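You operate a simulated robot arm through the tools that you are given. There is no shell and no other tool. Be economical: measure what you need, move in short steps, check, and stop when the job is done.

You are at the controls of a simulated robot arm. One attempt, no reset.

TASK
Record the black loafer walking in the sand tray: four to seven steps.
Fine: stand it in the tray, then press REC; leave it standing there, then press STOP; at least four steps read good, the take reads GOOD and holds no other sound.

The check looks at the end state, three seconds after you hand in, the way a careful person would. Anything else that was tipped, shoved, dropped, spilled or broken makes it a failure.

THE ROBOT
A 7-joint arm with a two-finger parallel gripper, fixed in place. Base frame: the origin is at the foot of the arm, x ahead of it, y to its left, z up. Lengths are in m, angles in rad, forces in N, time in s.
With the tool pointing down near the work surface it reaches from about 0.1 to 0.38 m from the base axis. Its first joint turns from -2.897 to 2.897 rad. Payload 1.57 kg.
The tool frame sits at the grasp point between the pads (the TCP): z along the fingers, y along the line on which they close. The tips reach 0.03 m beyond it. The gripper opens to 0.11 m. The fingers are 0.024 m wide and 0.012 m thick; the gripper's body (0.048 by 0.112 m) begins 0.078 m behind the TCP.
Orientation is that of the tool frame in the base frame, as a unit quaternion [x, y, z, w]. With the fingers straight down and closing along the base's y, the tool's x points along the base's -x, its y along +y and its z along -z.

THE INTERFACE
- The arm moves only by the tool arm_command. Its arguments are lists of equal length, an entry for each row: "slide": the shift along the tool's x, y, z in m, a list of three; "dr": the turn, a rotation vector about the tool's x, y, z in rad, a list of three; "jaw": the closure, from 0 (fully open) to 1 (shut). In form: {"slide": [[tx, ty, tz], ...], "dr": [[rx, ry, rz], ...], "jaw": [jaw, ...]}. A call has 1 to 8 rows; each row shifts and turns the commanded pose from where the row before left it, along the tool's axes as they then stand. Each row takes 0.2 s and may step no farther than 0.05 m and 0.15 rad from the row before; otherwise, or with a gripper value out of range, the whole call is refused. Where a pose cannot be reached the arm comes as near as it can. A force on the tool above 40 N (or 10 N above the force at the start of the call, whichever is more), or a blocked arm, ends the call early, and 0.2 s more pass. The fingers move at their own pace (about 0.045 m/s each) and stop on an object; they squeeze with about 40 N. The grip force told is the motor's: it shows also when the fingers shut on nothing. Time passes only in rows, and 0.2 s behind the last, so rows that do not move let the fingers close. It gives the time, the measured TCP pose, the force on the tool (base axes), the opening and the grip force at its end, in the units of the frame above (readings bear some noise), with the torque about the TCP (base axes, N m) and any sound that the robot's microphone picked up.
- Cameras (640 x 400 px; columns grow to the right, rows downward): "scene" is fixed at [0.2172, -0.6511, 1.5077]; the picture's right is [0.78, -0.63, 0.00], its down [-0.58, -0.71, -0.41] and it looks along [0.26, 0.32, -0.91] (base axes); focal length 256 px, centre (320, 200). "wrist" rides on the gripper at [0.07, 0.016, -0.141] in the tool frame; the picture's right is [-0.23, 0.97, 0.00], its down [-0.86, -0.20, -0.48] and it looks along [-0.47, -0.11, 0.88] (tool axes); focal length 222 px, centre (320, 200). There is no depth. A picture from a camera that has moved, and an enlarged one, comes with that camera's place and axes in the base frame and with its lens.
- snapshot(camera): a new picture of that camera. The clock stands still meanwhile.
- move_column(by): slides the trunk up (or, below 0, down) by that many m; the arm rides with it, the base frame stays. It gives what a move gives, with no picture.
- close_up(camera, box): a new picture of the part [left, top, right, bottom] of that camera's present view, enlarged. The clock stands still meanwhile.
- close_job(): hands the job in; it is judged then, once.

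Work in short steps. Places have to be worked out from the pictures, the camera data and where the tool is seen: move nearer, look again, correct. Check each grasp and each placing, and mend what went wrong. You have 120 turns and 76 pictures in all, those below and enlarged ones among them. Open the gripper and draw the arm clear of the work before you hand the job in, unless the task says otherwise; then end with one line.

The tools are called by a JSON object that holds its "fn" and its "kwargs". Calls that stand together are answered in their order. arm_command: Moves the arm, as the interface text tells. Its arguments: {"type":"object","properties":{"slide":{"type":"array","items":{"type":"array","items":{"type":"number"}}},"dr":{"type":"array","items":{"type":"array","items":{"type":"number"}}},"jaw":{"type":"array","items":{"type":"number"}}},"required":["slide","dr","jaw"]} The other tools are called the same way: move_column (by) slides the trunk up or down; snapshot (camera) takes a picture; close_up (camera, box) takes an enlarged picture of a part of a camera's view; close_job () hands the job in.

At the start:

```text
clock: 0.0
ee_pos: [0.4699, -0.2232, 1.0706]
orientation: [0.0, 1.0, 0.0, -0.001]
force: [-0.4, 0.1, 0.2]
ft_torque: [0.0, 0.0, -0.01]
gripper_width: 0.11
grip_force: 0.1
trunk travel left (down, up): [-0.525, 0.065]
```

scene: 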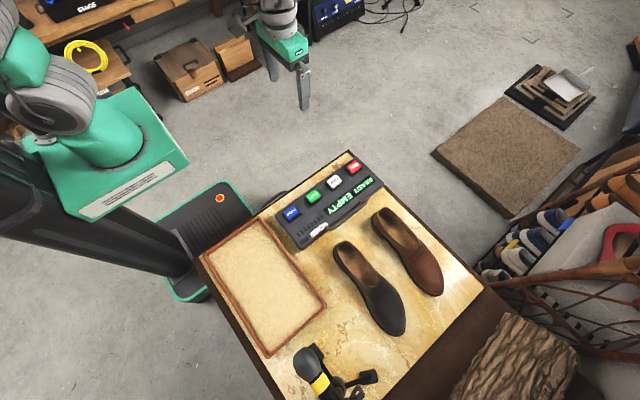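
wrist: 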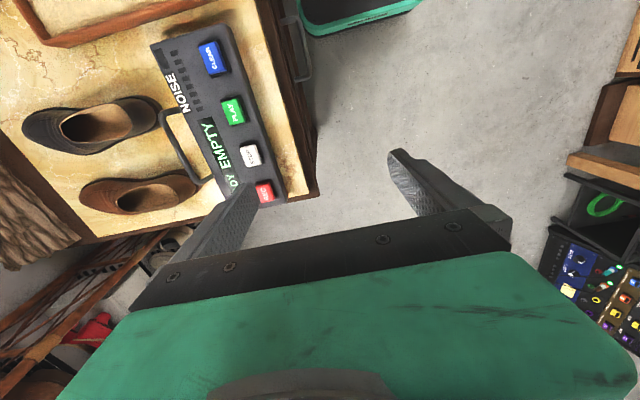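

I'll look closely at the recorder, the tray and the shoes before moving.

{"fn": "close_up", "kwargs": {"camera": "scene", "box": [190, 130, 510, 400]}}

{"fn": "close_up", "kwargs": {"camera": "wrist", "box": [0, 0, 330, 230]}}

```text
1.48 times, centred on (350, 265) of scene
camera zoom: at [0.2172, -0.6511, 1.5077], right [0.78, -0.63, 0.0], down [-0.58, -0.71, -0.41], along [0.26, 0.32, -0.91], focal length 379 px, centre (276, 104)
```

zoom: 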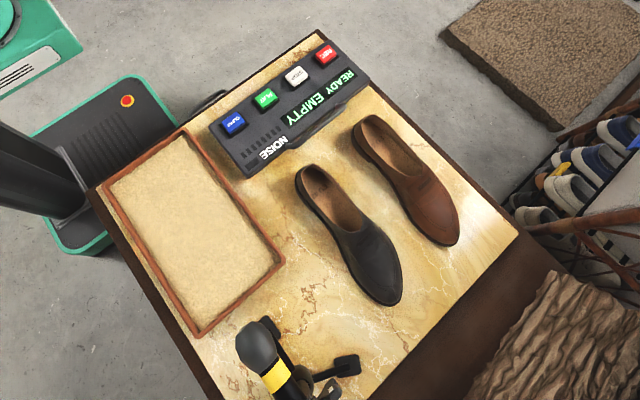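

```text
1.74 times, centred on (165, 115) of wrist
camera zoom: at [0.401, -0.2075, 1.2134], right [0.23, 0.97, 0.0], down [0.86, -0.2, 0.48], along [0.47, -0.11, -0.88], focal length 386 px, centre (590, 348)
```

zoom: 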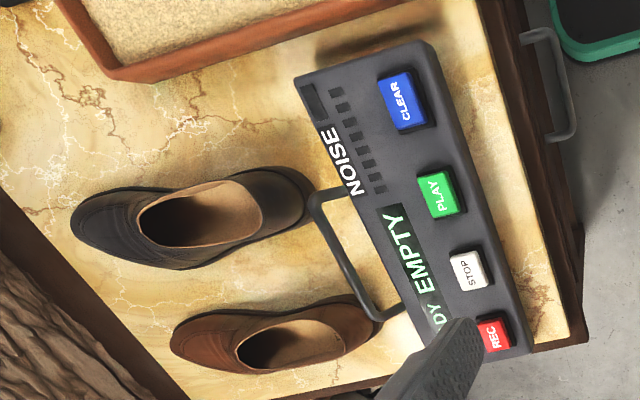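

The wrist and scene rays put REC near (0.583, -0.373, 0.79). The tray is about x 0.045–0.24, y -0.64–-0.31, with its rim near z 0.75, and the black shoe has its heel at (0.378, -0.537) and toe at (0.342, -0.805). I'll turn the tool 90° so the jaw closes across the shoe, watching how the arm follows.

{"fn": "arm_command", "kwargs": {"slide": [[0, 0, 0], [0, 0, 0], [0, 0, 0], [0, 0, 0], [0, 0, 0], [0, 0, 0], [0, 0, 0], [0, 0, 0]], "dr": [[0, 0, 0.15], [0, 0, 0.15], [0, 0, 0.15], [0, 0, 0.15], [0, 0, 0.15], [0, 0, 0.15], [0, 0, 0.15], [0, 0, 0.15]], "jaw": [0, 0, 0, 0, 0, 0, 0, 0]}}

{"fn": "move_column", "kwargs": {"by": -0.1}}

```text
clock: 1.8
ee_pos: [0.4706, -0.2242, 1.0719]
orientation: [0.566, 0.825, -0.001, 0.0]
force: [-0.3, -1.0, -0.8]
ft_torque: [-0.01, 0.02, 0.02]
gripper_width: 0.11
grip_force: 0.0
trunk travel left (down, up): [-0.525, 0.065]
```

```text
clock: 3.1
ee_pos: [0.4707, -0.223, 0.9707]
orientation: [0.565, 0.825, 0.0, 0.0]
force: [-0.3, -0.2, 0.1]
ft_torque: [-0.01, -0.04, 0.02]
gripper_width: 0.1102
grip_force: 0.2
trunk travel left (down, up): [-0.425, 0.165]
```

The turn went the right way, with tool x now pointing toward +y. I'll finish aligning with the shoe and move over it while still high.

{"fn": "arm_command", "kwargs": {"slide": [[0, 0, 0], [0, 0, 0], [0, 0, 0], [0, 0, 0], [-0.04, -0.005, 0], [-0.04, -0.005, 0], [-0.04, -0.005, 0], [-0.04, -0.005, 0]], "dr": [[0, 0, 0.126], [0, 0, 0.126], [0, 0, 0.126], [0, 0, 0.125], [0, 0, 0], [0, 0, 0], [0, 0, 0], [0, 0, 0]], "jaw": [0, 0, 0, 0, 0, 0, 0, 0]}}

{"fn": "arm_command", "kwargs": {"slide": [[-0.04, -0.005, 0], [-0.04, -0.005, 0], [-0.04, -0.005, 0], [-0.04, -0.005, 0], [-0.04, -0.005, 0]], "dr": [[0, 0, 0], [0, 0, 0], [0, 0, 0], [0, 0, 0], [0, 0, 0]], "jaw": [0, 0, 0, 0, 0]}}

{"fn": "snapshot", "kwargs": {"camera": "wrist"}}

{"fn": "snapshot", "kwargs": {"camera": "scene"}}

```text
clock: 4.9
ee_pos: [0.43, -0.3819, 0.9719]
orientation: [0.752, 0.659, 0.0, 0.001]
force: [0.2, 0.5, 0.1]
ft_torque: [0.03, 0.01, 0.02]
gripper_width: 0.1099
grip_force: 0.1
trunk travel left (down, up): [-0.425, 0.165]
```

```text
clock: 6.1
ee_pos: [0.3778, -0.5768, 0.9698]
orientation: [0.752, 0.659, 0.0, 0.0]
force: [-0.1, 0.5, 0.5]
ft_torque: [0.03, 0.04, -0.01]
gripper_width: 0.1102
grip_force: 0.0
trunk travel left (down, up): [-0.425, 0.165]
```

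```text
71 pictures are left
camera wrist: at [0.4028, -0.5102, 1.1122], right [0.94, -0.35, 0.0], down [-0.31, -0.82, 0.48], along [-0.17, -0.45, -0.88], focal length 222 px, centre (320, 200)
```

wrist: 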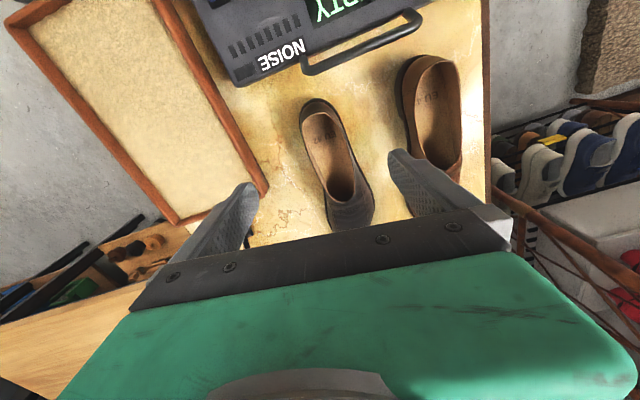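

```text
70 pictures are left
```

scene: 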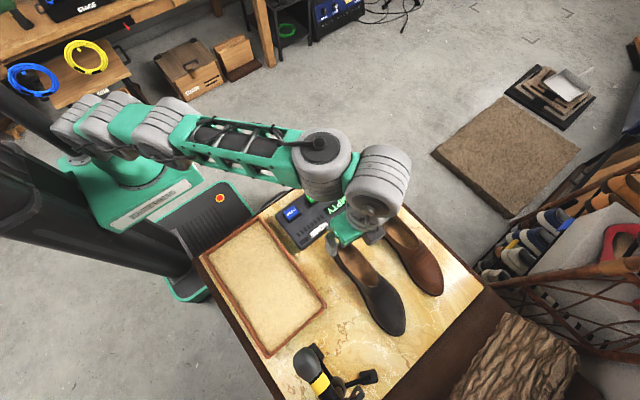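

{"fn": "close_up", "kwargs": {"camera": "scene", "box": [310, 190, 470, 350]}}

{"fn": "close_up", "kwargs": {"camera": "wrist", "box": [250, 60, 410, 240]}}

```text
2.50 times, centred on (390, 270) of scene
camera zoom: at [0.2172, -0.6511, 1.5077], right [0.78, -0.63, 0.0], down [-0.58, -0.71, -0.41], along [0.26, 0.32, -0.91], focal length 640 px, centre (145, 25)
```

zoom: 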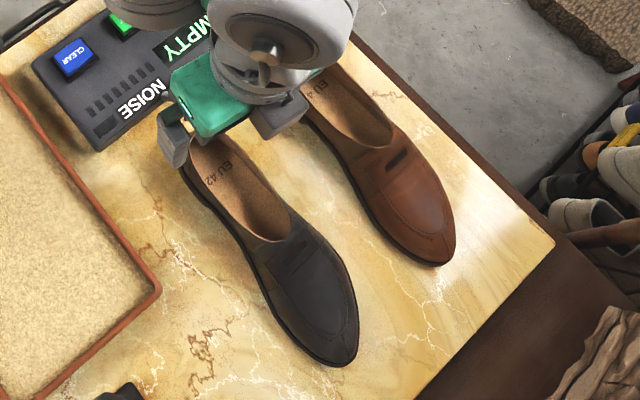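

```text
2.22 times, centred on (330, 150) of wrist
camera zoom: at [0.4028, -0.5102, 1.1122], right [0.94, -0.35, 0.0], down [-0.31, -0.82, 0.48], along [-0.17, -0.45, -0.88], focal length 494 px, centre (298, 311)
```

zoom: 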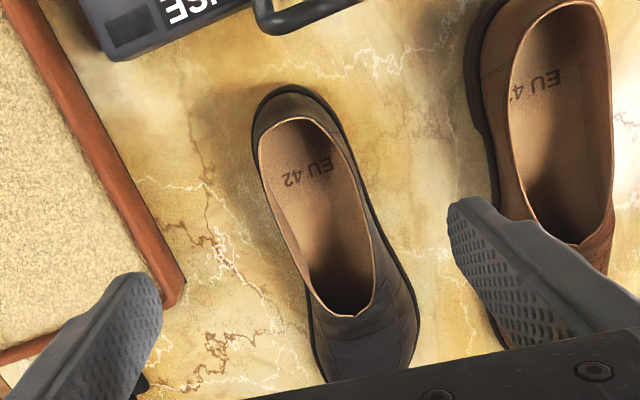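

The heel is near (0.387, -0.534) and the toe tip near (0.35, -0.823), with the throat around y -0.69. I'll move over the mid-shoe at (0.375, -0.655), lower part of the way, and look.

{"fn": "arm_command", "kwargs": {"slide": [[-0.039, 0.004, 0], [-0.039, 0.004, 0], [0, 0, 0.03], [0, 0, 0.03]], "dr": [[0, 0, 0], [0, 0, 0], [0, 0, 0], [0, 0, 0]], "jaw": [0, 0, 0, 0]}}

{"fn": "snapshot", "kwargs": {"camera": "wrist"}}

{"fn": "close_up", "kwargs": {"camera": "scene", "box": [310, 190, 470, 350]}}

```text
clock: 7.1
ee_pos: [0.3741, -0.5816, 0.909]
orientation: [0.753, 0.658, -0.001, 0.0]
force: [-0.1, 0.1, 0.6]
ft_torque: [-0.02, 0.01, -0.02]
gripper_width: 0.1101
grip_force: 0.0
out of reach, approached as far as the arm can: row 1, 2
trunk travel left (down, up): [-0.425, 0.165]
```

```text
67 pictures are left
camera wrist: at [0.3992, -0.5144, 1.0512], right [0.94, -0.35, 0.0], down [-0.31, -0.82, 0.48], along [-0.17, -0.45, -0.88], focal length 222 px, centre (320, 200)
```

wrist: 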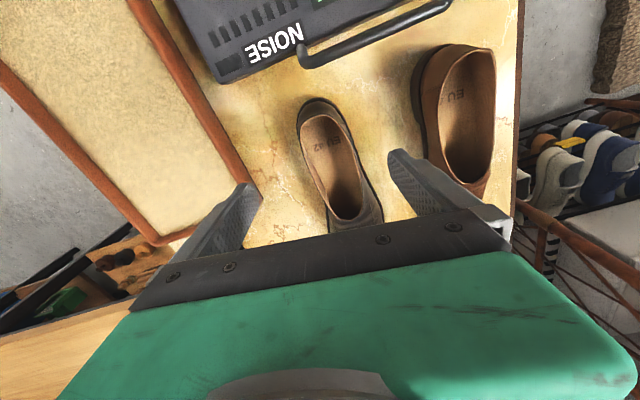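

```text
2.50 times, centred on (390, 270) of scene
camera zoom: at [0.2172, -0.6511, 1.5077], right [0.78, -0.63, 0.0], down [-0.58, -0.71, -0.41], along [0.26, 0.32, -0.91], focal length 640 px, centre (145, 25)
```

zoom: 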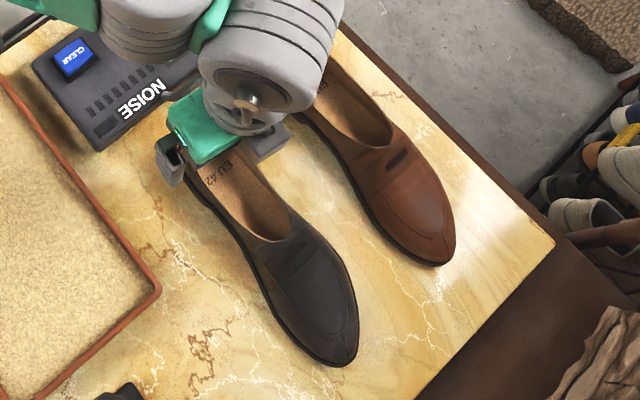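

The arm's reach is limiting at this trunk height. I'll raise the arm and lower the trunk by about the same amount, so the shoulder gets nearer the level of the wrist.

{"fn": "arm_command", "kwargs": {"slide": [[0, 0, -0.04], [0, 0, -0.04], [0, 0, -0.04], [0, 0, -0.04]], "dr": [[0, 0, 0], [0, 0, 0], [0, 0, 0], [0, 0, 0]], "jaw": [0, 0, 0, 0]}}

{"fn": "move_column", "kwargs": {"by": -0.15}}

{"fn": "arm_command", "kwargs": {"slide": [[-0.035, 0, 0], [-0.035, 0, 0]], "dr": [[0, 0, 0], [0, 0, 0]], "jaw": [0, 0]}}

```text
clock: 8.1
ee_pos: [0.36, -0.5552, 1.0492]
orientation: [0.752, 0.659, 0.0, 0.001]
force: [-0.5, 1.0, 0.5]
ft_torque: [0.0, -0.05, 0.01]
gripper_width: 0.11
grip_force: 0.0
out of reach, approached as far as the arm can: row 2, 3, 4
trunk travel left (down, up): [-0.425, 0.165]
```

```text
clock: 9.9
ee_pos: [0.3619, -0.5544, 0.8977]
orientation: [0.753, 0.658, 0.001, 0.001]
force: [-0.4, -0.6, -0.1]
ft_torque: [-0.01, 0.04, 0.01]
gripper_width: 0.11
grip_force: 0.1
trunk travel left (down, up): [-0.275, 0.315]
```

```text
clock: 10.5
ee_pos: [0.3409, -0.5724, 0.8858]
orientation: [0.752, 0.659, 0.0, 0.0]
force: [-0.4, 0.1, 0.7]
ft_torque: [-0.06, 0.02, 0.04]
gripper_width: 0.11
grip_force: 0.1
out of reach, approached as far as the arm can: row 1, 2
trunk travel left (down, up): [-0.275, 0.315]
```

Reach shrinks when the arm is high relative to its foot, so I'll bring the trunk back up. I'll also lean the fingers outward, keeping the pads on the shoe's two sides, to gain reach.

{"fn": "move_column", "kwargs": {"by": 0.15}}

{"fn": "arm_command", "kwargs": {"slide": [[0, 0.02, 0.035], [0, 0.02, 0.035], [0, 0, 0.035], [0, 0, 0.0], [0, 0, 0], [0, 0, 0]], "dr": [[0, 0, 0], [0, 0, 0], [0, 0, 0], [0, -0.15, 0], [0, -0.15, 0], [0, -0.15, 0]], "jaw": [0, 0, 0, 0, 0, 0]}}

{"fn": "arm_command", "kwargs": {"slide": [[-0.027, 0, 0.013], [-0.027, 0, 0.013], [-0.027, 0, 0.013]], "dr": [[0, 0, 0], [0, 0, 0], [0, 0, 0]], "jaw": [0, 0, 0]}}

{"fn": "snapshot", "kwargs": {"camera": "wrist"}}

{"fn": "close_up", "kwargs": {"camera": "scene", "box": [310, 190, 470, 350]}}

```text
clock: 12.2
ee_pos: [0.341, -0.5725, 1.0351]
orientation: [0.752, 0.659, 0.0, -0.001]
force: [0.7, -0.5, -0.6]
ft_torque: [-0.01, 0.01, 0.04]
gripper_width: 0.11
grip_force: 0.0
trunk travel left (down, up): [-0.425, 0.165]
```

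```text
clock: 13.6
ee_pos: [0.3801, -0.5781, 0.9301]
orientation: [0.733, 0.642, -0.169, 0.148]
force: [0.5, -1.3, 0.2]
ft_torque: [0.01, 0.01, 0.03]
gripper_width: 0.1099
grip_force: 0.0
trunk travel left (down, up): [-0.425, 0.165]
```

```text
clock: 14.4
ee_pos: [0.3687, -0.6677, 0.9326]
orientation: [0.733, 0.642, -0.168, 0.147]
force: [0.2, -0.2, 1.3]
ft_torque: [-0.01, 0.01, -0.01]
gripper_width: 0.1101
grip_force: 0.0
trunk travel left (down, up): [-0.425, 0.165]
```

```text
65 pictures are left
camera wrist: at [0.4009, -0.547, 1.0305], right [0.94, -0.33, 0.1], down [-0.27, -0.53, 0.8], along [-0.21, -0.78, -0.59], focal length 222 px, centre (320, 200)
```

wrist: 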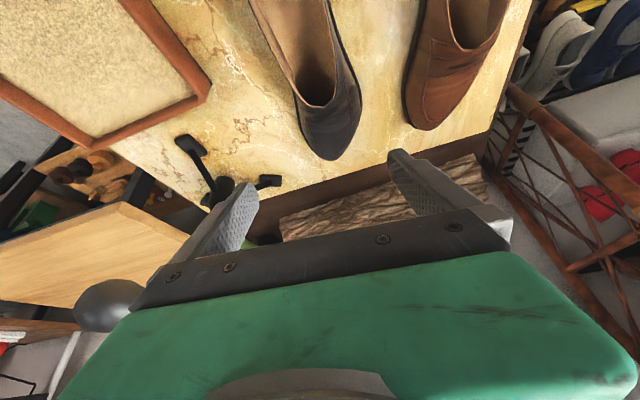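

```text
2.50 times, centred on (390, 270) of scene
camera zoom: at [0.2172, -0.6511, 1.5077], right [0.78, -0.63, 0.0], down [-0.58, -0.71, -0.41], along [0.26, 0.32, -0.91], focal length 640 px, centre (145, 25)
```

zoom: 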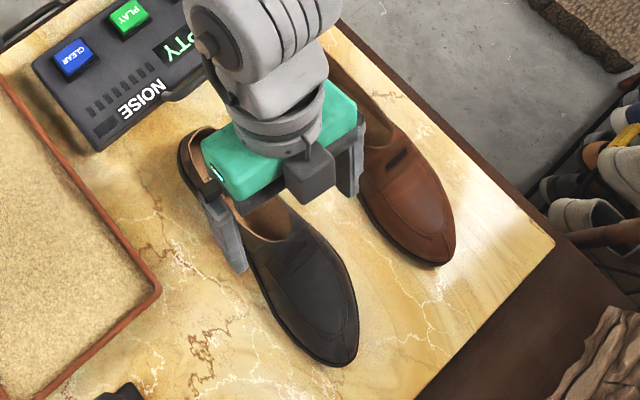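

Reach is fine now. The shoe's sides at y≈-0.66 span about x 0.345–0.42, so I'll square the yaw to the y axis, centre at x≈0.384, and descend partway.

{"fn": "arm_command", "kwargs": {"slide": [[0, 0.007, 0], [0, 0.008, 0], [0.0174, 0, 0.036], [0.0174, 0, 0.036], [0.0087, 0, 0.018]], "dr": [[-0.0285, 0, -0.059], [-0.0285, 0, -0.059], [0, 0, 0], [0, 0, 0], [0, 0, 0]], "jaw": [0, 0, 0, 0, 0]}}

{"fn": "snapshot", "kwargs": {"camera": "wrist"}}

{"fn": "close_up", "kwargs": {"camera": "scene", "box": [310, 190, 470, 350]}}

```text
clock: 15.6
ee_pos: [0.3844, -0.6676, 0.8301]
orientation: [0.69, 0.689, -0.158, 0.157]
force: [-0.2, -0.7, -1.4]
ft_torque: [0.0, -0.02, 0.01]
gripper_width: 0.11
grip_force: 0.1
trunk travel left (down, up): [-0.425, 0.165]
```

```text
63 pictures are left
camera wrist: at [0.4018, -0.5435, 0.928], right [0.97, -0.21, 0.1], down [-0.2, -0.56, 0.8], along [-0.11, -0.8, -0.59], focal length 222 px, centre (320, 200)
```

wrist: 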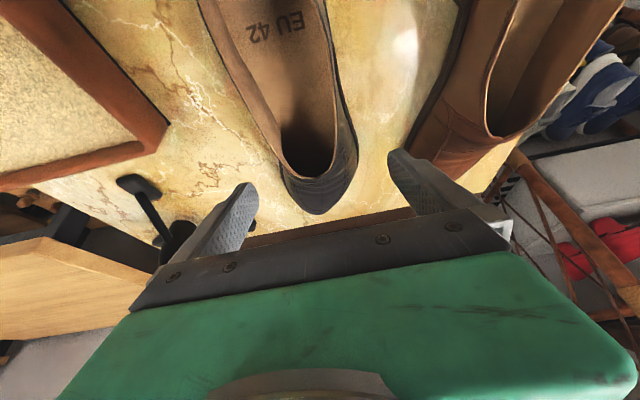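

```text
2.50 times, centred on (390, 270) of scene
camera zoom: at [0.2172, -0.6511, 1.5077], right [0.78, -0.63, 0.0], down [-0.58, -0.71, -0.41], along [0.26, 0.32, -0.91], focal length 640 px, centre (145, 25)
```

zoom: 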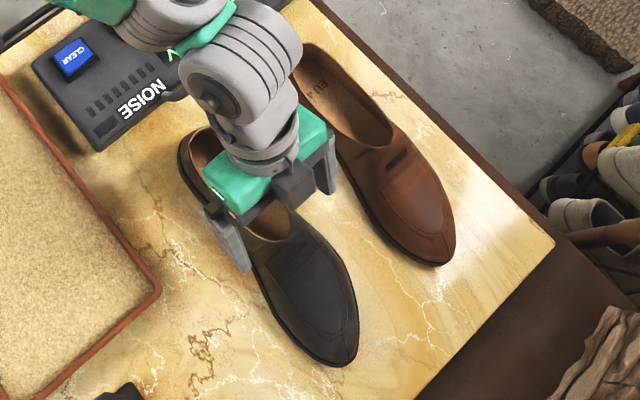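

The fingertips straddle the shoe evenly. I'll go down 0.05 m and close.

{"fn": "arm_command", "kwargs": {"slide": [[0.0109, 0, 0.0225], [0.0113, 0, 0.0235]], "dr": [[0, 0, 0], [0, 0, 0]], "jaw": [0, 0]}}

{"fn": "snapshot", "kwargs": {"camera": "wrist"}}

{"fn": "close_up", "kwargs": {"camera": "scene", "box": [310, 190, 470, 350]}}

```text
clock: 16.2
ee_pos: [0.3843, -0.6672, 0.7809]
orientation: [0.69, 0.689, -0.157, 0.157]
force: [1.0, 0.3, -0.4]
ft_torque: [-0.03, -0.01, 0.02]
gripper_width: 0.1101
grip_force: 0.1
trunk travel left (down, up): [-0.425, 0.165]
```

```text
61 pictures are left
camera wrist: at [0.4007, -0.5439, 0.8787], right [0.97, -0.21, 0.1], down [-0.2, -0.56, 0.8], along [-0.11, -0.8, -0.59], focal length 222 px, centre (320, 200)
```

wrist: 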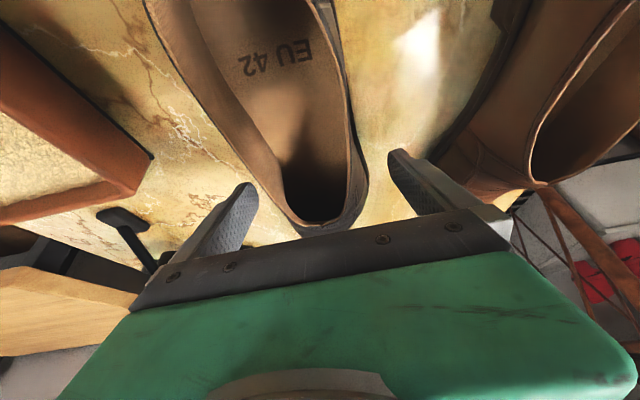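

```text
2.50 times, centred on (390, 270) of scene
camera zoom: at [0.2172, -0.6511, 1.5077], right [0.78, -0.63, 0.0], down [-0.58, -0.71, -0.41], along [0.26, 0.32, -0.91], focal length 640 px, centre (145, 25)
```

zoom: 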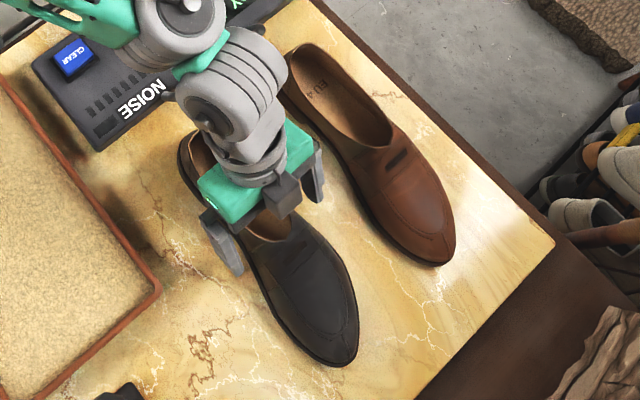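

{"fn": "arm_command", "kwargs": {"slide": [[0.0026, 0, 0.0054], [0, 0, 0], [0, 0, 0], [0, 0, 0], [0, 0, 0], [0, 0, 0]], "dr": [[0, 0, 0], [0, 0, 0], [0, 0, 0], [0, 0, 0], [0, 0, 0], [0, 0, 0]], "jaw": [0, 0.2, 0.3, 0.5, 0.6, 0.6]}}

{"fn": "snapshot", "kwargs": {"camera": "wrist"}}

```text
clock: 17.6
ee_pos: [0.3825, -0.6679, 0.7731]
orientation: [0.69, 0.689, -0.158, 0.158]
force: [-0.9, 0.0, -0.9]
ft_torque: [-0.04, 0.11, -0.07]
gripper_width: 0.0718
grip_force: 37.1
trunk travel left (down, up): [-0.425, 0.165]
```

```text
59 pictures are left
camera wrist: at [0.3998, -0.5437, 0.8719], right [0.97, -0.21, 0.1], down [-0.2, -0.56, 0.8], along [-0.11, -0.8, -0.59], focal length 222 px, centre (320, 200)
```

wrist: 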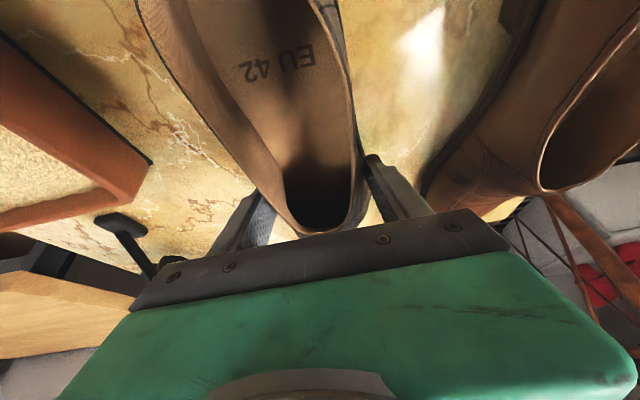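

The shoe is held at 0.072 m with 37 N. I'll lift gently.

{"fn": "arm_command", "kwargs": {"slide": [[-0.0044, 0, -0.009], [-0.0044, 0, -0.009], [-0.0044, 0, -0.009], [-0.0044, 0, -0.009], [0, 0, 0]], "dr": [[0, 0, 0], [0, 0, 0], [0, 0, 0], [0, 0, 0], [0, 0, 0]], "jaw": [0.7, 0.7, 0.7, 0.7, 0.7]}}

{"fn": "snapshot", "kwargs": {"camera": "wrist"}}

{"fn": "close_up", "kwargs": {"camera": "scene", "box": [310, 190, 470, 350]}}

```text
clock: 18.8
ee_pos: [0.3829, -0.6674, 0.8145]
orientation: [0.689, 0.689, -0.158, 0.158]
force: [0.7, 0.6, -3.5]
ft_torque: [0.1, -0.03, 0.0]
gripper_width: 0.0716
grip_force: 40.4
trunk travel left (down, up): [-0.425, 0.165]
```

```text
58 pictures are left
camera wrist: at [0.4001, -0.5447, 0.9124], right [0.97, -0.21, 0.1], down [-0.2, -0.56, 0.8], along [-0.11, -0.8, -0.59], focal length 222 px, centre (320, 200)
```

wrist: 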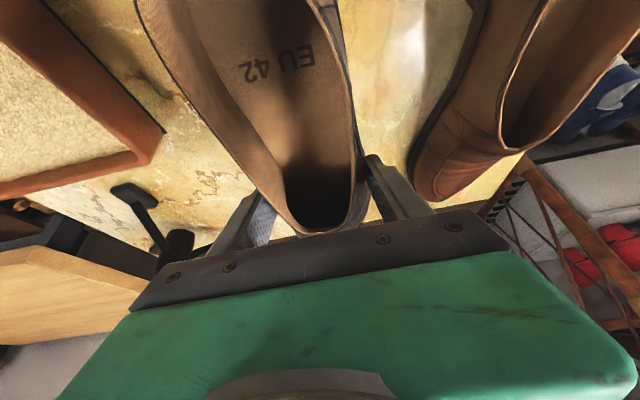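

```text
2.50 times, centred on (390, 270) of scene
camera zoom: at [0.2172, -0.6511, 1.5077], right [0.78, -0.63, 0.0], down [-0.58, -0.71, -0.41], along [0.26, 0.32, -0.91], focal length 640 px, centre (145, 25)
```

zoom: 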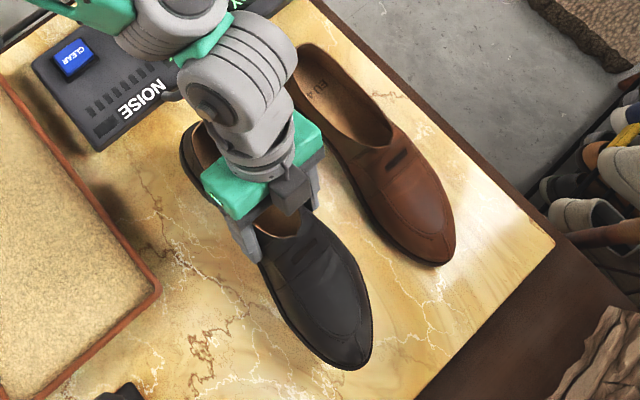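

The shoe lifts level at about 3.5 N, and the torque is small. I'll raise it higher and look closely at the tray and microphone to plan the carry.

{"fn": "arm_command", "kwargs": {"slide": [[-0.0087, 0, -0.018], [-0.0131, 0, -0.027], [-0.0131, 0, -0.027], [-0.0087, 0, -0.018]], "dr": [[0, 0, 0], [0, 0, 0], [0, 0, 0], [0, 0, 0]], "jaw": [0.7, 0.7, 0.7, 0.7]}}

{"fn": "close_up", "kwargs": {"camera": "scene", "box": [190, 200, 390, 400]}}

```text
clock: 19.8
ee_pos: [0.3833, -0.6663, 0.9125]
orientation: [0.69, 0.689, -0.158, 0.156]
force: [1.1, 0.1, -4.0]
ft_torque: [0.06, -0.02, 0.0]
gripper_width: 0.0716
grip_force: 39.8
trunk travel left (down, up): [-0.425, 0.165]
```

```text
2.00 times, centred on (290, 300) of scene
camera zoom: at [0.2172, -0.6511, 1.5077], right [0.78, -0.63, 0.0], down [-0.58, -0.71, -0.41], along [0.26, 0.32, -0.91], focal length 512 px, centre (380, 0)
```

zoom: 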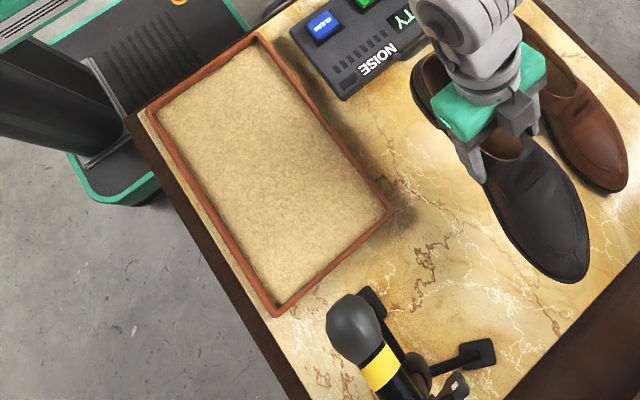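

The mic head triangulates to about (0.145, -0.70, 0.965), so it is tall and the toe must stay clear of it. The tray's inner area is about x 0.064–0.233, y -0.631–-0.321. I'll carry the shoe in +y first, then -x.

{"fn": "arm_command", "kwargs": {"slide": [[0.036, 0, -0.0174], [0.036, 0, -0.0174], [0.036, 0, -0.0174], [0.036, 0, -0.0174], [0.036, 0, -0.0174], [0, 0, 0]], "dr": [[0, 0, 0], [0, 0, 0], [0, 0, 0], [0, 0, 0], [0, 0, 0], [0, 0, 0]], "jaw": [0.7, 0.7, 0.7, 0.7, 0.7, 0.7]}}

{"fn": "arm_command", "kwargs": {"slide": [[0, -0.034, 0], [0, -0.034, 0], [0, -0.034, 0], [0, -0.034, 0], [0, -0.034, 0], [0, -0.034, 0], [0, -0.034, 0], [0, 0, 0]], "dr": [[0, 0, 0], [0, 0, 0], [0, 0, 0], [0, 0, 0], [0, 0, 0], [0, 0, 0], [0, 0, 0], [0, 0, 0]], "jaw": [0.7, 0.7, 0.7, 0.7, 0.7, 0.7, 0.7, 0.7]}}

{"fn": "snapshot", "kwargs": {"camera": "scene"}}

{"fn": "snapshot", "kwargs": {"camera": "wrist"}}

```text
clock: 21.2
ee_pos: [0.3849, -0.4674, 0.9116]
orientation: [0.69, 0.689, -0.158, 0.158]
force: [1.2, 0.5, -3.9]
ft_torque: [0.05, -0.04, -0.04]
gripper_width: 0.0713
grip_force: 40.0
trunk travel left (down, up): [-0.425, 0.165]
```

```text
clock: 23.0
ee_pos: [0.1452, -0.4687, 0.9116]
orientation: [0.689, 0.689, -0.158, 0.158]
force: [-1.1, 0.9, -3.6]
ft_torque: [0.07, -0.04, 0.0]
gripper_width: 0.0711
grip_force: 40.5
trunk travel left (down, up): [-0.425, 0.165]
```

```text
55 pictures are left
```

scene: 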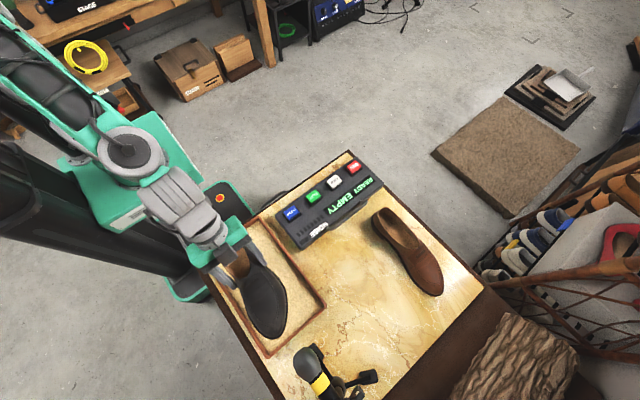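

```text
54 pictures are left
camera wrist: at [0.1619, -0.3445, 1.0091], right [0.97, -0.21, 0.1], down [-0.2, -0.56, 0.8], along [-0.11, -0.8, -0.59], focal length 222 px, centre (320, 200)
```

wrist: 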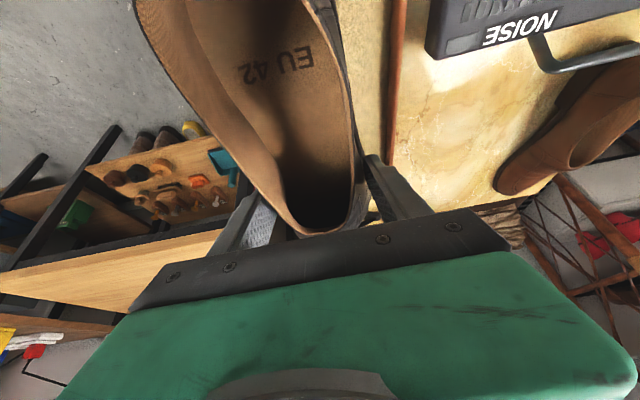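

The shoe hangs over the tray with about 15 mm to spare at toe and heel. I'll lower it to just above the sand and check.

{"fn": "arm_command", "kwargs": {"slide": [[0.0109, 0, 0.0225], [0.0109, 0, 0.0225], [0.0109, 0, 0.0225], [0, 0, 0]], "dr": [[0, 0, 0], [0, 0, 0], [0, 0, 0], [0, 0, 0]], "jaw": [0.7, 0.7, 0.7, 0.7]}}

{"fn": "close_up", "kwargs": {"camera": "scene", "box": [190, 200, 390, 400]}}

```text
clock: 24.0
ee_pos: [0.1455, -0.4672, 0.8378]
orientation: [0.689, 0.689, -0.157, 0.158]
force: [0.2, -0.4, -4.5]
ft_torque: [0.1, -0.04, 0.02]
gripper_width: 0.0711
grip_force: 39.8
trunk travel left (down, up): [-0.425, 0.165]
```

```text
2.00 times, centred on (290, 300) of scene
camera zoom: at [0.2172, -0.6511, 1.5077], right [0.78, -0.63, 0.0], down [-0.58, -0.71, -0.41], along [0.26, 0.32, -0.91], focal length 512 px, centre (380, 0)
```

zoom: 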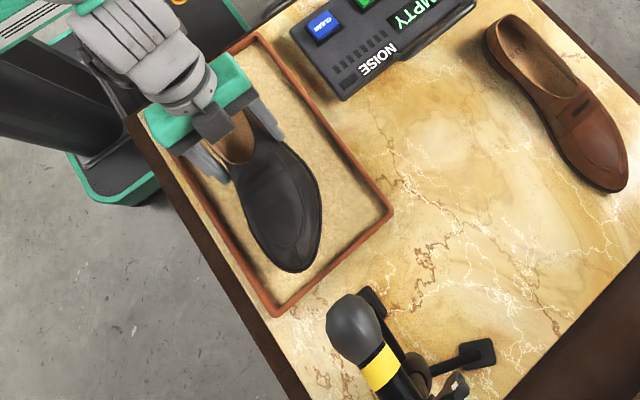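

{"fn": "arm_command", "kwargs": {"slide": [[0.0039, 0, 0.0081], [0.0039, 0, 0.0081], [0.0039, 0, 0.0081], [0.0039, 0, 0.0081], [0.0022, 0, 0.0045]], "dr": [[0, 0, 0], [0, 0, 0], [0, 0, 0], [0, 0, 0], [0, 0, 0]], "jaw": [0.7, 0.7, 0.7, 0.7, 0.7]}}

```text
clock: 25.2
ee_pos: [0.1469, -0.4683, 0.7976]
orientation: [0.689, 0.69, -0.158, 0.158]
force: [-0.3, 0.1, -3.5]
ft_torque: [0.04, -0.04, 0.02]
gripper_width: 0.0709
grip_force: 40.4
trunk travel left (down, up): [-0.425, 0.165]
```

Not touching yet; I'll lower in small steps.

{"fn": "arm_command", "kwargs": {"slide": [[0.0017, 0, 0.0036], [0.0017, 0, 0.0036], [0.0017, 0, 0.0036]], "dr": [[0, 0, 0], [0, 0, 0], [0, 0, 0]], "jaw": [0.7, 0.7, 0.7]}}

```text
clock: 26.0
ee_pos: [0.1472, -0.4684, 0.7895]
orientation: [0.689, 0.688, -0.159, 0.161]
force: [-1.0, 9.2, 18.5]
ft_torque: [0.51, -0.84, 0.2]
gripper_width: 0.0708
grip_force: 39.8
trunk travel left (down, up): [-0.425, 0.165]
```

Contact is at TCP z≈0.79, and no sound was reported for the slow touch. Before recording I'll rehearse one step, a 35 mm lift and a moderate set-down, to hear what the microphone reports.

{"fn": "arm_command", "kwargs": {"slide": [[-0.0065, 0, -0.0135], [-0.0087, 0, -0.018], [0, 0, 0], [0.007, 0, 0.0144], [0.007, 0, 0.0144], [0, 0, 0]], "dr": [[0, 0, 0], [0, 0, 0], [0, 0, 0], [0, 0, 0], [0, 0, 0], [0, 0, 0]], "jaw": [0.7, 0.7, 0.7, 0.7, 0.7, 0.7]}}

{"fn": "close_up", "kwargs": {"camera": "scene", "box": [230, 140, 390, 260]}}

```text
clock: 27.4
ee_pos: [0.1463, -0.4676, 0.7899]
orientation: [0.689, 0.689, -0.158, 0.159]
force: [-0.4, -0.4, 0.6]
ft_torque: [-0.16, -0.17, -0.03]
gripper_width: 0.0707
grip_force: 39.8
trunk travel left (down, up): [-0.425, 0.165]
```

```text
3.33 times, centred on (310, 200) of scene
camera zoom: at [0.2172, -0.6511, 1.5077], right [0.78, -0.63, 0.0], down [-0.58, -0.71, -0.41], along [0.26, 0.32, -0.91], focal length 853 px, centre (353, 200)
```

zoom: 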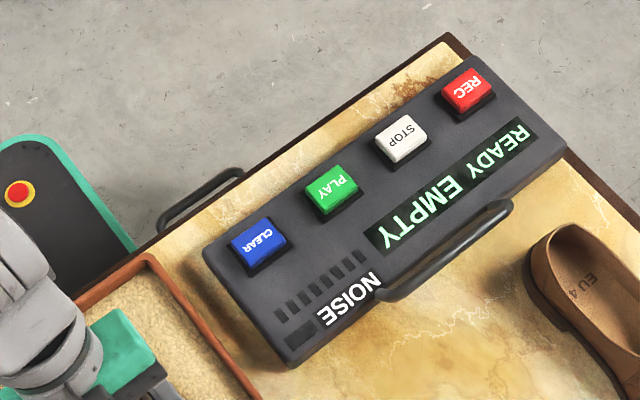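

No sound from that set-down. I'll rehearse a firmer one: 30 mm in a single row with a slight press.

{"fn": "arm_command", "kwargs": {"slide": [[-0.0065, 0, -0.0135], [-0.0065, 0, -0.0135], [0, 0, 0], [0.0142, 0, 0.0294], [0, 0, 0]], "dr": [[0, 0, 0], [0, 0, 0], [0, 0, 0], [0, 0, 0], [0, 0, 0]], "jaw": [0.7, 0.7, 0.7, 0.7, 0.7]}}

{"fn": "close_up", "kwargs": {"camera": "scene", "box": [230, 140, 390, 260]}}

```text
clock: 28.6
ee_pos: [0.1468, -0.4714, 0.7896]
orientation: [0.689, 0.688, -0.159, 0.16]
force: [0.0, 0.2, 13.1]
ft_torque: [0.01, -0.62, -0.08]
gripper_width: 0.0709
grip_force: 40.0
trunk travel left (down, up): [-0.425, 0.165]
```

```text
3.33 times, centred on (310, 200) of scene
camera zoom: at [0.2172, -0.6511, 1.5077], right [0.78, -0.63, 0.0], down [-0.58, -0.71, -0.41], along [0.26, 0.32, -0.91], focal length 853 px, centre (353, 200)
```

zoom: 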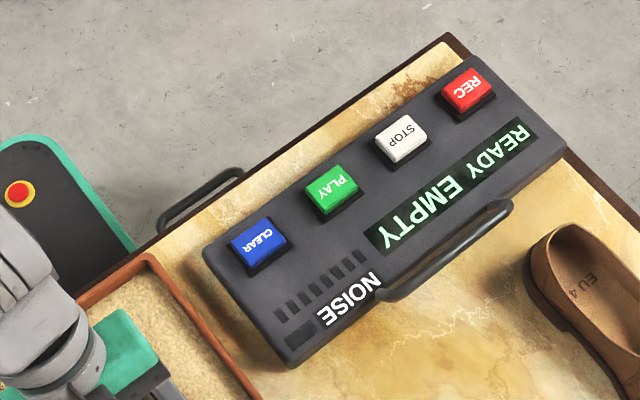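

Sounds evidently only register while recording. I'll ease the pressure, open the gripper and back straight out along the tool.

{"fn": "arm_command", "kwargs": {"slide": [[-0.0011, 0, -0.0022], [0, 0, 0], [0, 0, 0], [0, 0, 0], [0, 0, 0]], "dr": [[0, 0, 0], [0, 0, 0], [0, 0, 0], [0, 0, 0], [0, 0, 0]], "jaw": [0.7, 0.3, 0.1, 0, 0]}}

{"fn": "arm_command", "kwargs": {"slide": [[0, 0, -0.02], [0, 0, -0.03], [0, 0, -0.035], [0, 0, -0.035], [0, 0, 0]], "dr": [[0, 0, 0], [0, 0, 0], [0, 0, 0], [0, 0, 0], [0, 0, 0]], "jaw": [0, 0, 0, 0, 0]}}

{"fn": "close_up", "kwargs": {"camera": "scene", "box": [190, 200, 390, 400]}}

{"fn": "snapshot", "kwargs": {"camera": "wrist"}}

```text
clock: 29.8
ee_pos: [0.1462, -0.4679, 0.7891]
orientation: [0.69, 0.688, -0.159, 0.158]
force: [-0.2, -0.1, 0.7]
ft_torque: [0.01, 0.02, 0.0]
gripper_width: 0.11
grip_force: 0.1
trunk travel left (down, up): [-0.425, 0.165]
```

```text
clock: 31.0
ee_pos: [0.1455, -0.4151, 0.8981]
orientation: [0.69, 0.689, -0.157, 0.158]
force: [0.3, 0.9, 0.9]
ft_torque: [0.0, 0.0, 0.01]
gripper_width: 0.1101
grip_force: 0.0
trunk travel left (down, up): [-0.425, 0.165]
```

```text
2.00 times, centred on (290, 300) of scene
camera zoom: at [0.2172, -0.6511, 1.5077], right [0.78, -0.63, 0.0], down [-0.58, -0.71, -0.41], along [0.26, 0.32, -0.91], focal length 512 px, centre (380, 0)
```

zoom: 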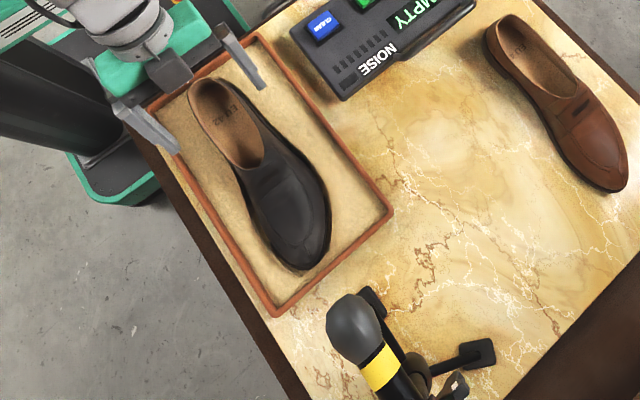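

```text
49 pictures are left
camera wrist: at [0.1623, -0.2913, 0.9957], right [0.97, -0.21, 0.1], down [-0.2, -0.56, 0.8], along [-0.11, -0.8, -0.59], focal length 222 px, centre (320, 200)
```

wrist: 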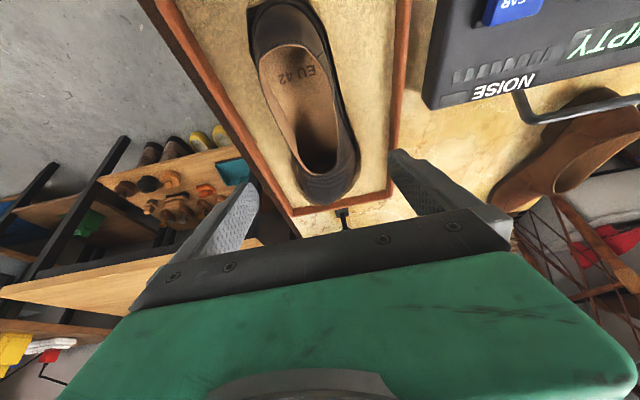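

The shoe stands cleanly in the middle of the tray. I'll upright the tool, close the fingers and travel high to REC.

{"fn": "arm_command", "kwargs": {"slide": [[0, 0, -0.01], [0, 0, -0.01], [0, 0, -0.01], [0, 0.043, 0], [0, 0.043, 0], [0, 0.043, 0], [0, 0.043, 0], [0, 0.043, 0]], "dr": [[0, 0.15, 0], [0, 0.15, 0], [0, 0.15, 0], [0, 0, 0], [0, 0, 0], [0, 0, 0], [0, 0, 0], [0, 0, 0]], "jaw": [0, 0, 0, 0.5, 1, 1, 1, 1]}}

{"fn": "arm_command", "kwargs": {"slide": [[0, 0.043, 0], [0, 0.043, 0], [0, 0.043, 0], [0, 0.043, 0], [0, 0, 0]], "dr": [[0, 0, 0], [0, 0, 0], [0, 0, 0], [0, 0, 0], [0, 0, 0]], "jaw": [1, 1, 1, 1, 1]}}

{"fn": "snapshot", "kwargs": {"camera": "wrist"}}

{"fn": "close_up", "kwargs": {"camera": "scene", "box": [230, 120, 390, 240]}}

```text
clock: 32.8
ee_pos: [0.3612, -0.4067, 0.9282]
orientation: [0.707, 0.707, 0.0, 0.0]
force: [-0.6, 0.6, 0.4]
ft_torque: [-0.02, 0.03, 0.01]
gripper_width: 0.0059
grip_force: 0.2
trunk travel left (down, up): [-0.425, 0.165]
```

```text
clock: 34.0
ee_pos: [0.5338, -0.4073, 0.927]
orientation: [0.707, 0.707, -0.001, 0.0]
force: [0.2, -0.6, -1.0]
ft_torque: [0.0, 0.02, 0.01]
gripper_width: 0.0
grip_force: 21.2
trunk travel left (down, up): [-0.425, 0.165]
```

```text
48 pictures are left
camera wrist: at [0.5497, -0.338, 1.0686], right [0.97, -0.23, 0.0], down [-0.2, -0.85, 0.48], along [-0.11, -0.47, -0.88], focal length 222 px, centre (320, 200)
```

wrist: 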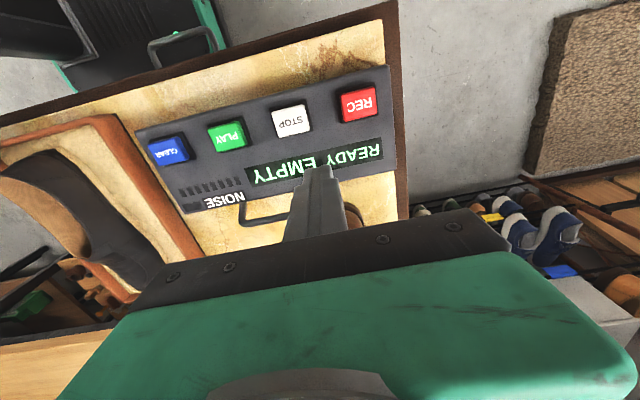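

```text
3.33 times, centred on (310, 180) of scene
camera zoom: at [0.2172, -0.6511, 1.5077], right [0.78, -0.63, 0.0], down [-0.58, -0.71, -0.41], along [0.26, 0.32, -0.91], focal length 853 px, centre (353, 267)
```

zoom: 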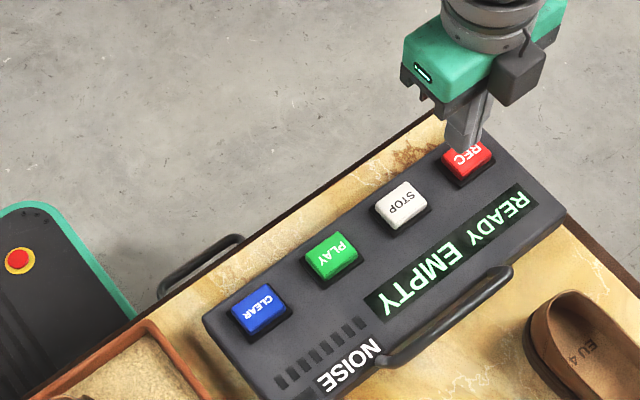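

Both views put REC at (0.586, -0.374) and STOP at (0.507, -0.375), with their tops near z 0.79. I'll move above REC and descend to just short of it.

{"fn": "arm_command", "kwargs": {"slide": [[0.017, 0.026, 0], [0.017, 0.026, 0], [0, 0, 0.04], [0, 0, 0.04], [0, 0, 0]], "dr": [[0, 0, 0], [0, 0, 0], [0, 0, 0], [0, 0, 0], [0, 0, 0]], "jaw": [1, 1, 1, 1, 1]}}

{"fn": "close_up", "kwargs": {"camera": "wrist", "box": [160, 60, 480, 260]}}

{"fn": "close_up", "kwargs": {"camera": "scene", "box": [270, 120, 430, 220]}}

```text
clock: 35.2
ee_pos: [0.5855, -0.3744, 0.8443]
orientation: [0.708, 0.706, 0.0, 0.0]
force: [-0.1, 0.5, -0.4]
ft_torque: [0.0, 0.0, 0.02]
gripper_width: 0.0
grip_force: 21.1
trunk travel left (down, up): [-0.425, 0.165]
```

```text
2.00 times, centred on (320, 160) of wrist
camera zoom: at [0.6014, -0.3046, 0.9869], right [0.97, -0.23, 0.0], down [-0.2, -0.85, 0.48], along [-0.11, -0.47, -0.88], focal length 444 px, centre (320, 280)
```

zoom: 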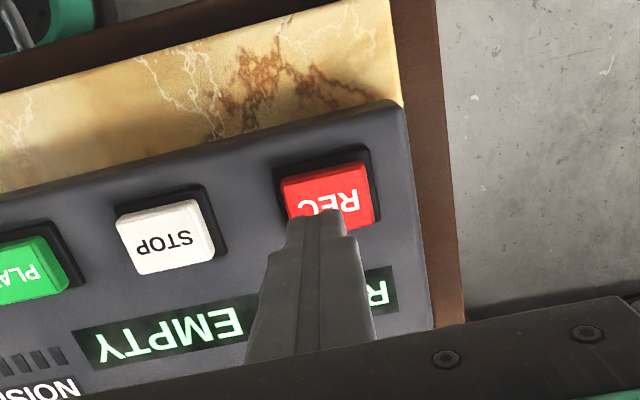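

```text
4.00 times, centred on (350, 170) of scene
camera zoom: at [0.2172, -0.6511, 1.5077], right [0.78, -0.63, 0.0], down [-0.58, -0.71, -0.41], along [0.26, 0.32, -0.91], focal length 1024 px, centre (200, 320)
```

zoom: 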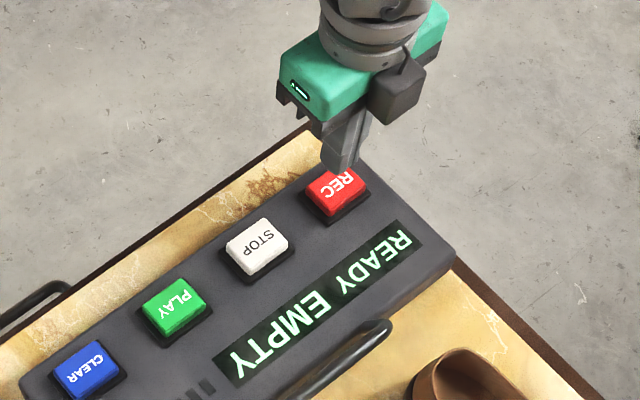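

Alignment is good, needing about 5 mm of correction. I'll descend gently to press.

{"fn": "arm_command", "kwargs": {"slide": [[0.005, 0.004, 0.008], [0, 0, 0.006], [0, 0, 0.005], [0, 0, 0.003], [0, 0, 0.003]], "dr": [[0, 0, 0], [0, 0, 0], [0, 0, 0], [0, 0, 0], [0, 0, 0]], "jaw": [1, 1, 1, 1, 1]}}

```text
clock: 36.4
ee_pos: [0.5886, -0.3692, 0.8192]
orientation: [0.707, 0.707, 0.0, -0.001]
force: [-0.5, -0.5, -0.6]
ft_torque: [0.01, -0.02, -0.02]
gripper_width: 0.0
grip_force: 21.2
trunk travel left (down, up): [-0.425, 0.165]
```

{"fn": "arm_command", "kwargs": {"slide": [[0, 0, 0.003], [0, 0, 0.003], [0, 0, 0.002]], "dr": [[0, 0, 0], [0, 0, 0], [0, 0, 0]], "jaw": [1, 1, 1]}}

{"fn": "close_up", "kwargs": {"camera": "scene", "box": [270, 120, 430, 220]}}

```text
clock: 37.2
ee_pos: [0.5885, -0.3687, 0.8117]
orientation: [0.707, 0.707, 0.0, 0.0]
force: [0.9, 0.7, -0.4]
ft_torque: [0.04, 0.01, -0.03]
gripper_width: 0.0001
grip_force: 21.2
trunk travel left (down, up): [-0.425, 0.165]
```

```text
4.00 times, centred on (350, 170) of scene
camera zoom: at [0.2172, -0.6511, 1.5077], right [0.78, -0.63, 0.0], down [-0.58, -0.71, -0.41], along [0.26, 0.32, -0.91], focal length 1024 px, centre (200, 320)
```

zoom: 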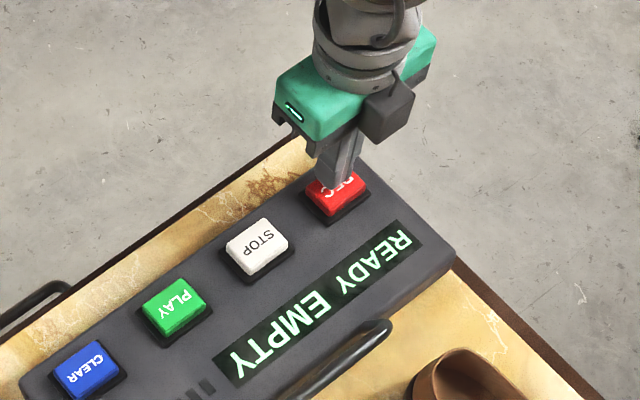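

Not touching yet, since no force shows. I'll go on in 2–3 mm steps.

{"fn": "arm_command", "kwargs": {"slide": [[0, 0, 0.003], [0, 0, 0.003], [0, 0, 0.002]], "dr": [[0, 0, 0], [0, 0, 0], [0, 0, 0]], "jaw": [1, 1, 1]}}

```text
clock: 38.0
ee_pos: [0.5893, -0.3695, 0.8043]
orientation: [0.707, 0.707, 0.0, 0.0]
force: [-0.6, 0.3, 2.1]
ft_torque: [0.0, 0.02, -0.01]
gripper_width: 0.0004
grip_force: 21.1
trunk travel left (down, up): [-0.425, 0.165]
heard: click
```

I heard a click, so I'll raise and read the display.

{"fn": "arm_command", "kwargs": {"slide": [[0, 0, -0.02], [0, 0, -0.04], [0, 0, -0.04]], "dr": [[0, 0, 0], [0, 0, 0], [0, 0, 0]], "jaw": [1, 1, 1]}}

{"fn": "close_up", "kwargs": {"camera": "scene", "box": [230, 140, 390, 260]}}

```text
clock: 38.8
ee_pos: [0.5882, -0.3682, 0.9047]
orientation: [0.708, 0.706, 0.0, -0.001]
force: [-0.1, -0.1, 0.3]
ft_torque: [0.0, -0.01, 0.02]
gripper_width: 0.0
grip_force: 20.7
trunk travel left (down, up): [-0.425, 0.165]
```

```text
3.33 times, centred on (310, 200) of scene
camera zoom: at [0.2172, -0.6511, 1.5077], right [0.78, -0.63, 0.0], down [-0.58, -0.71, -0.41], along [0.26, 0.32, -0.91], focal length 853 px, centre (353, 200)
```

zoom: 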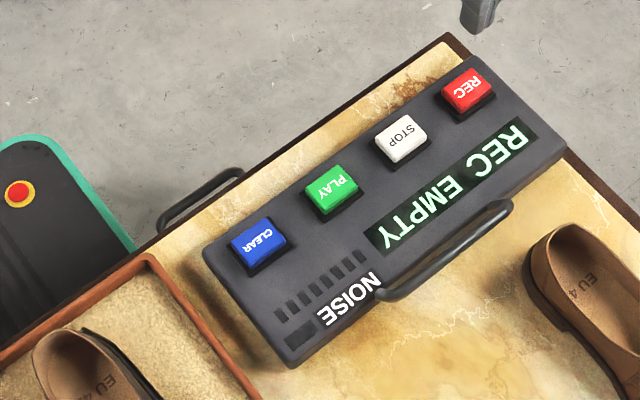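

The recorder is in REC. I'll go back high to the shoe with the fingers opening in the air, lean the tool again and check the alignment before descending.

{"fn": "arm_command", "kwargs": {"slide": [[0, 0, -0.025], [-0.0043, -0.0402, 0], [-0.0043, -0.0402, 0], [-0.0043, -0.0402, 0], [-0.0043, -0.0402, 0], [-0.0043, -0.0402, 0], [-0.0043, -0.0402, 0], [-0.0043, -0.0402, 0]], "dr": [[0, 0, 0], [0, 0, 0], [0, 0, 0], [0, 0, 0], [0, 0, 0], [0, 0, 0], [0, 0, 0], [0, 0, 0]], "jaw": [1, 1, 1, 0.8, 0.6, 0.4, 0.2, 0]}}

{"fn": "arm_command", "kwargs": {"slide": [[-0.0043, -0.0402, 0], [-0.0043, -0.0402, 0], [-0.0043, -0.0402, 0], [-0.0043, -0.0402, 0], [0, 0, 0.01], [0, 0, 0.01], [0, 0, 0.01], [0, 0, 0]], "dr": [[0, 0, 0], [0, 0, 0], [0, 0, 0], [0, 0, 0], [0, -0.15, 0], [0, -0.15, 0], [0, -0.15, 0], [0, 0, 0]], "jaw": [0, 0, 0, 0, 0, 0, 0, 0]}}

{"fn": "snapshot", "kwargs": {"camera": "wrist"}}

{"fn": "close_up", "kwargs": {"camera": "scene", "box": [190, 140, 390, 300]}}

```text
clock: 40.6
ee_pos: [0.3051, -0.3965, 0.9285]
orientation: [0.707, 0.707, 0.001, 0.001]
force: [0.6, -0.7, 0.5]
ft_torque: [0.0, -0.02, 0.01]
gripper_width: 0.0965
grip_force: 0.1
trunk travel left (down, up): [-0.425, 0.165]
```

```text
clock: 42.4
ee_pos: [0.1466, -0.4196, 0.8986]
orientation: [0.689, 0.689, -0.159, 0.159]
force: [0.3, -0.2, -0.8]
ft_torque: [0.01, 0.02, -0.02]
gripper_width: 0.1101
grip_force: 0.1
trunk travel left (down, up): [-0.425, 0.165]
```

```text
42 pictures are left
camera wrist: at [0.1627, -0.2957, 0.9964], right [0.97, -0.21, 0.1], down [-0.2, -0.56, 0.8], along [-0.11, -0.8, -0.59], focal length 222 px, centre (320, 200)
```

wrist: 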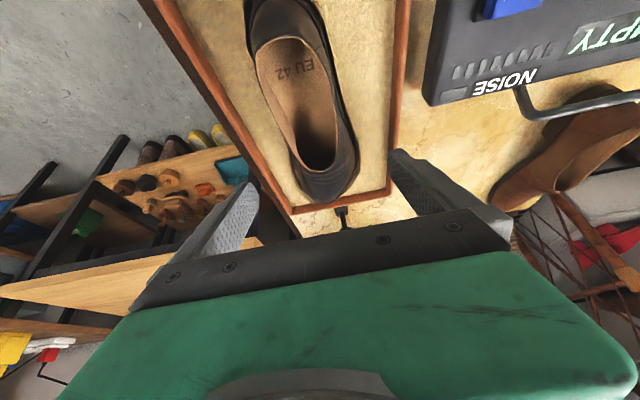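

```text
2.50 times, centred on (290, 220) of scene
camera zoom: at [0.2172, -0.6511, 1.5077], right [0.78, -0.63, 0.0], down [-0.58, -0.71, -0.41], along [0.26, 0.32, -0.91], focal length 640 px, centre (395, 150)
```

zoom: 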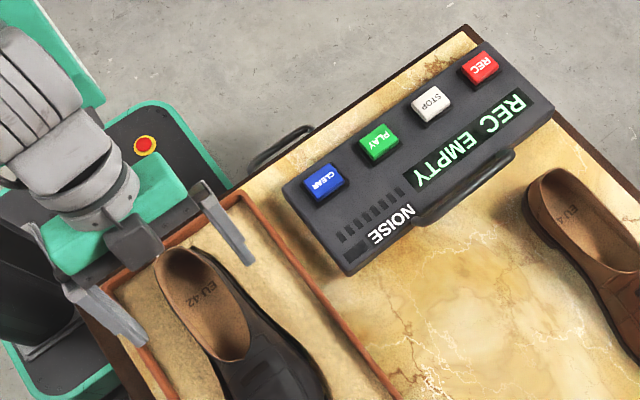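

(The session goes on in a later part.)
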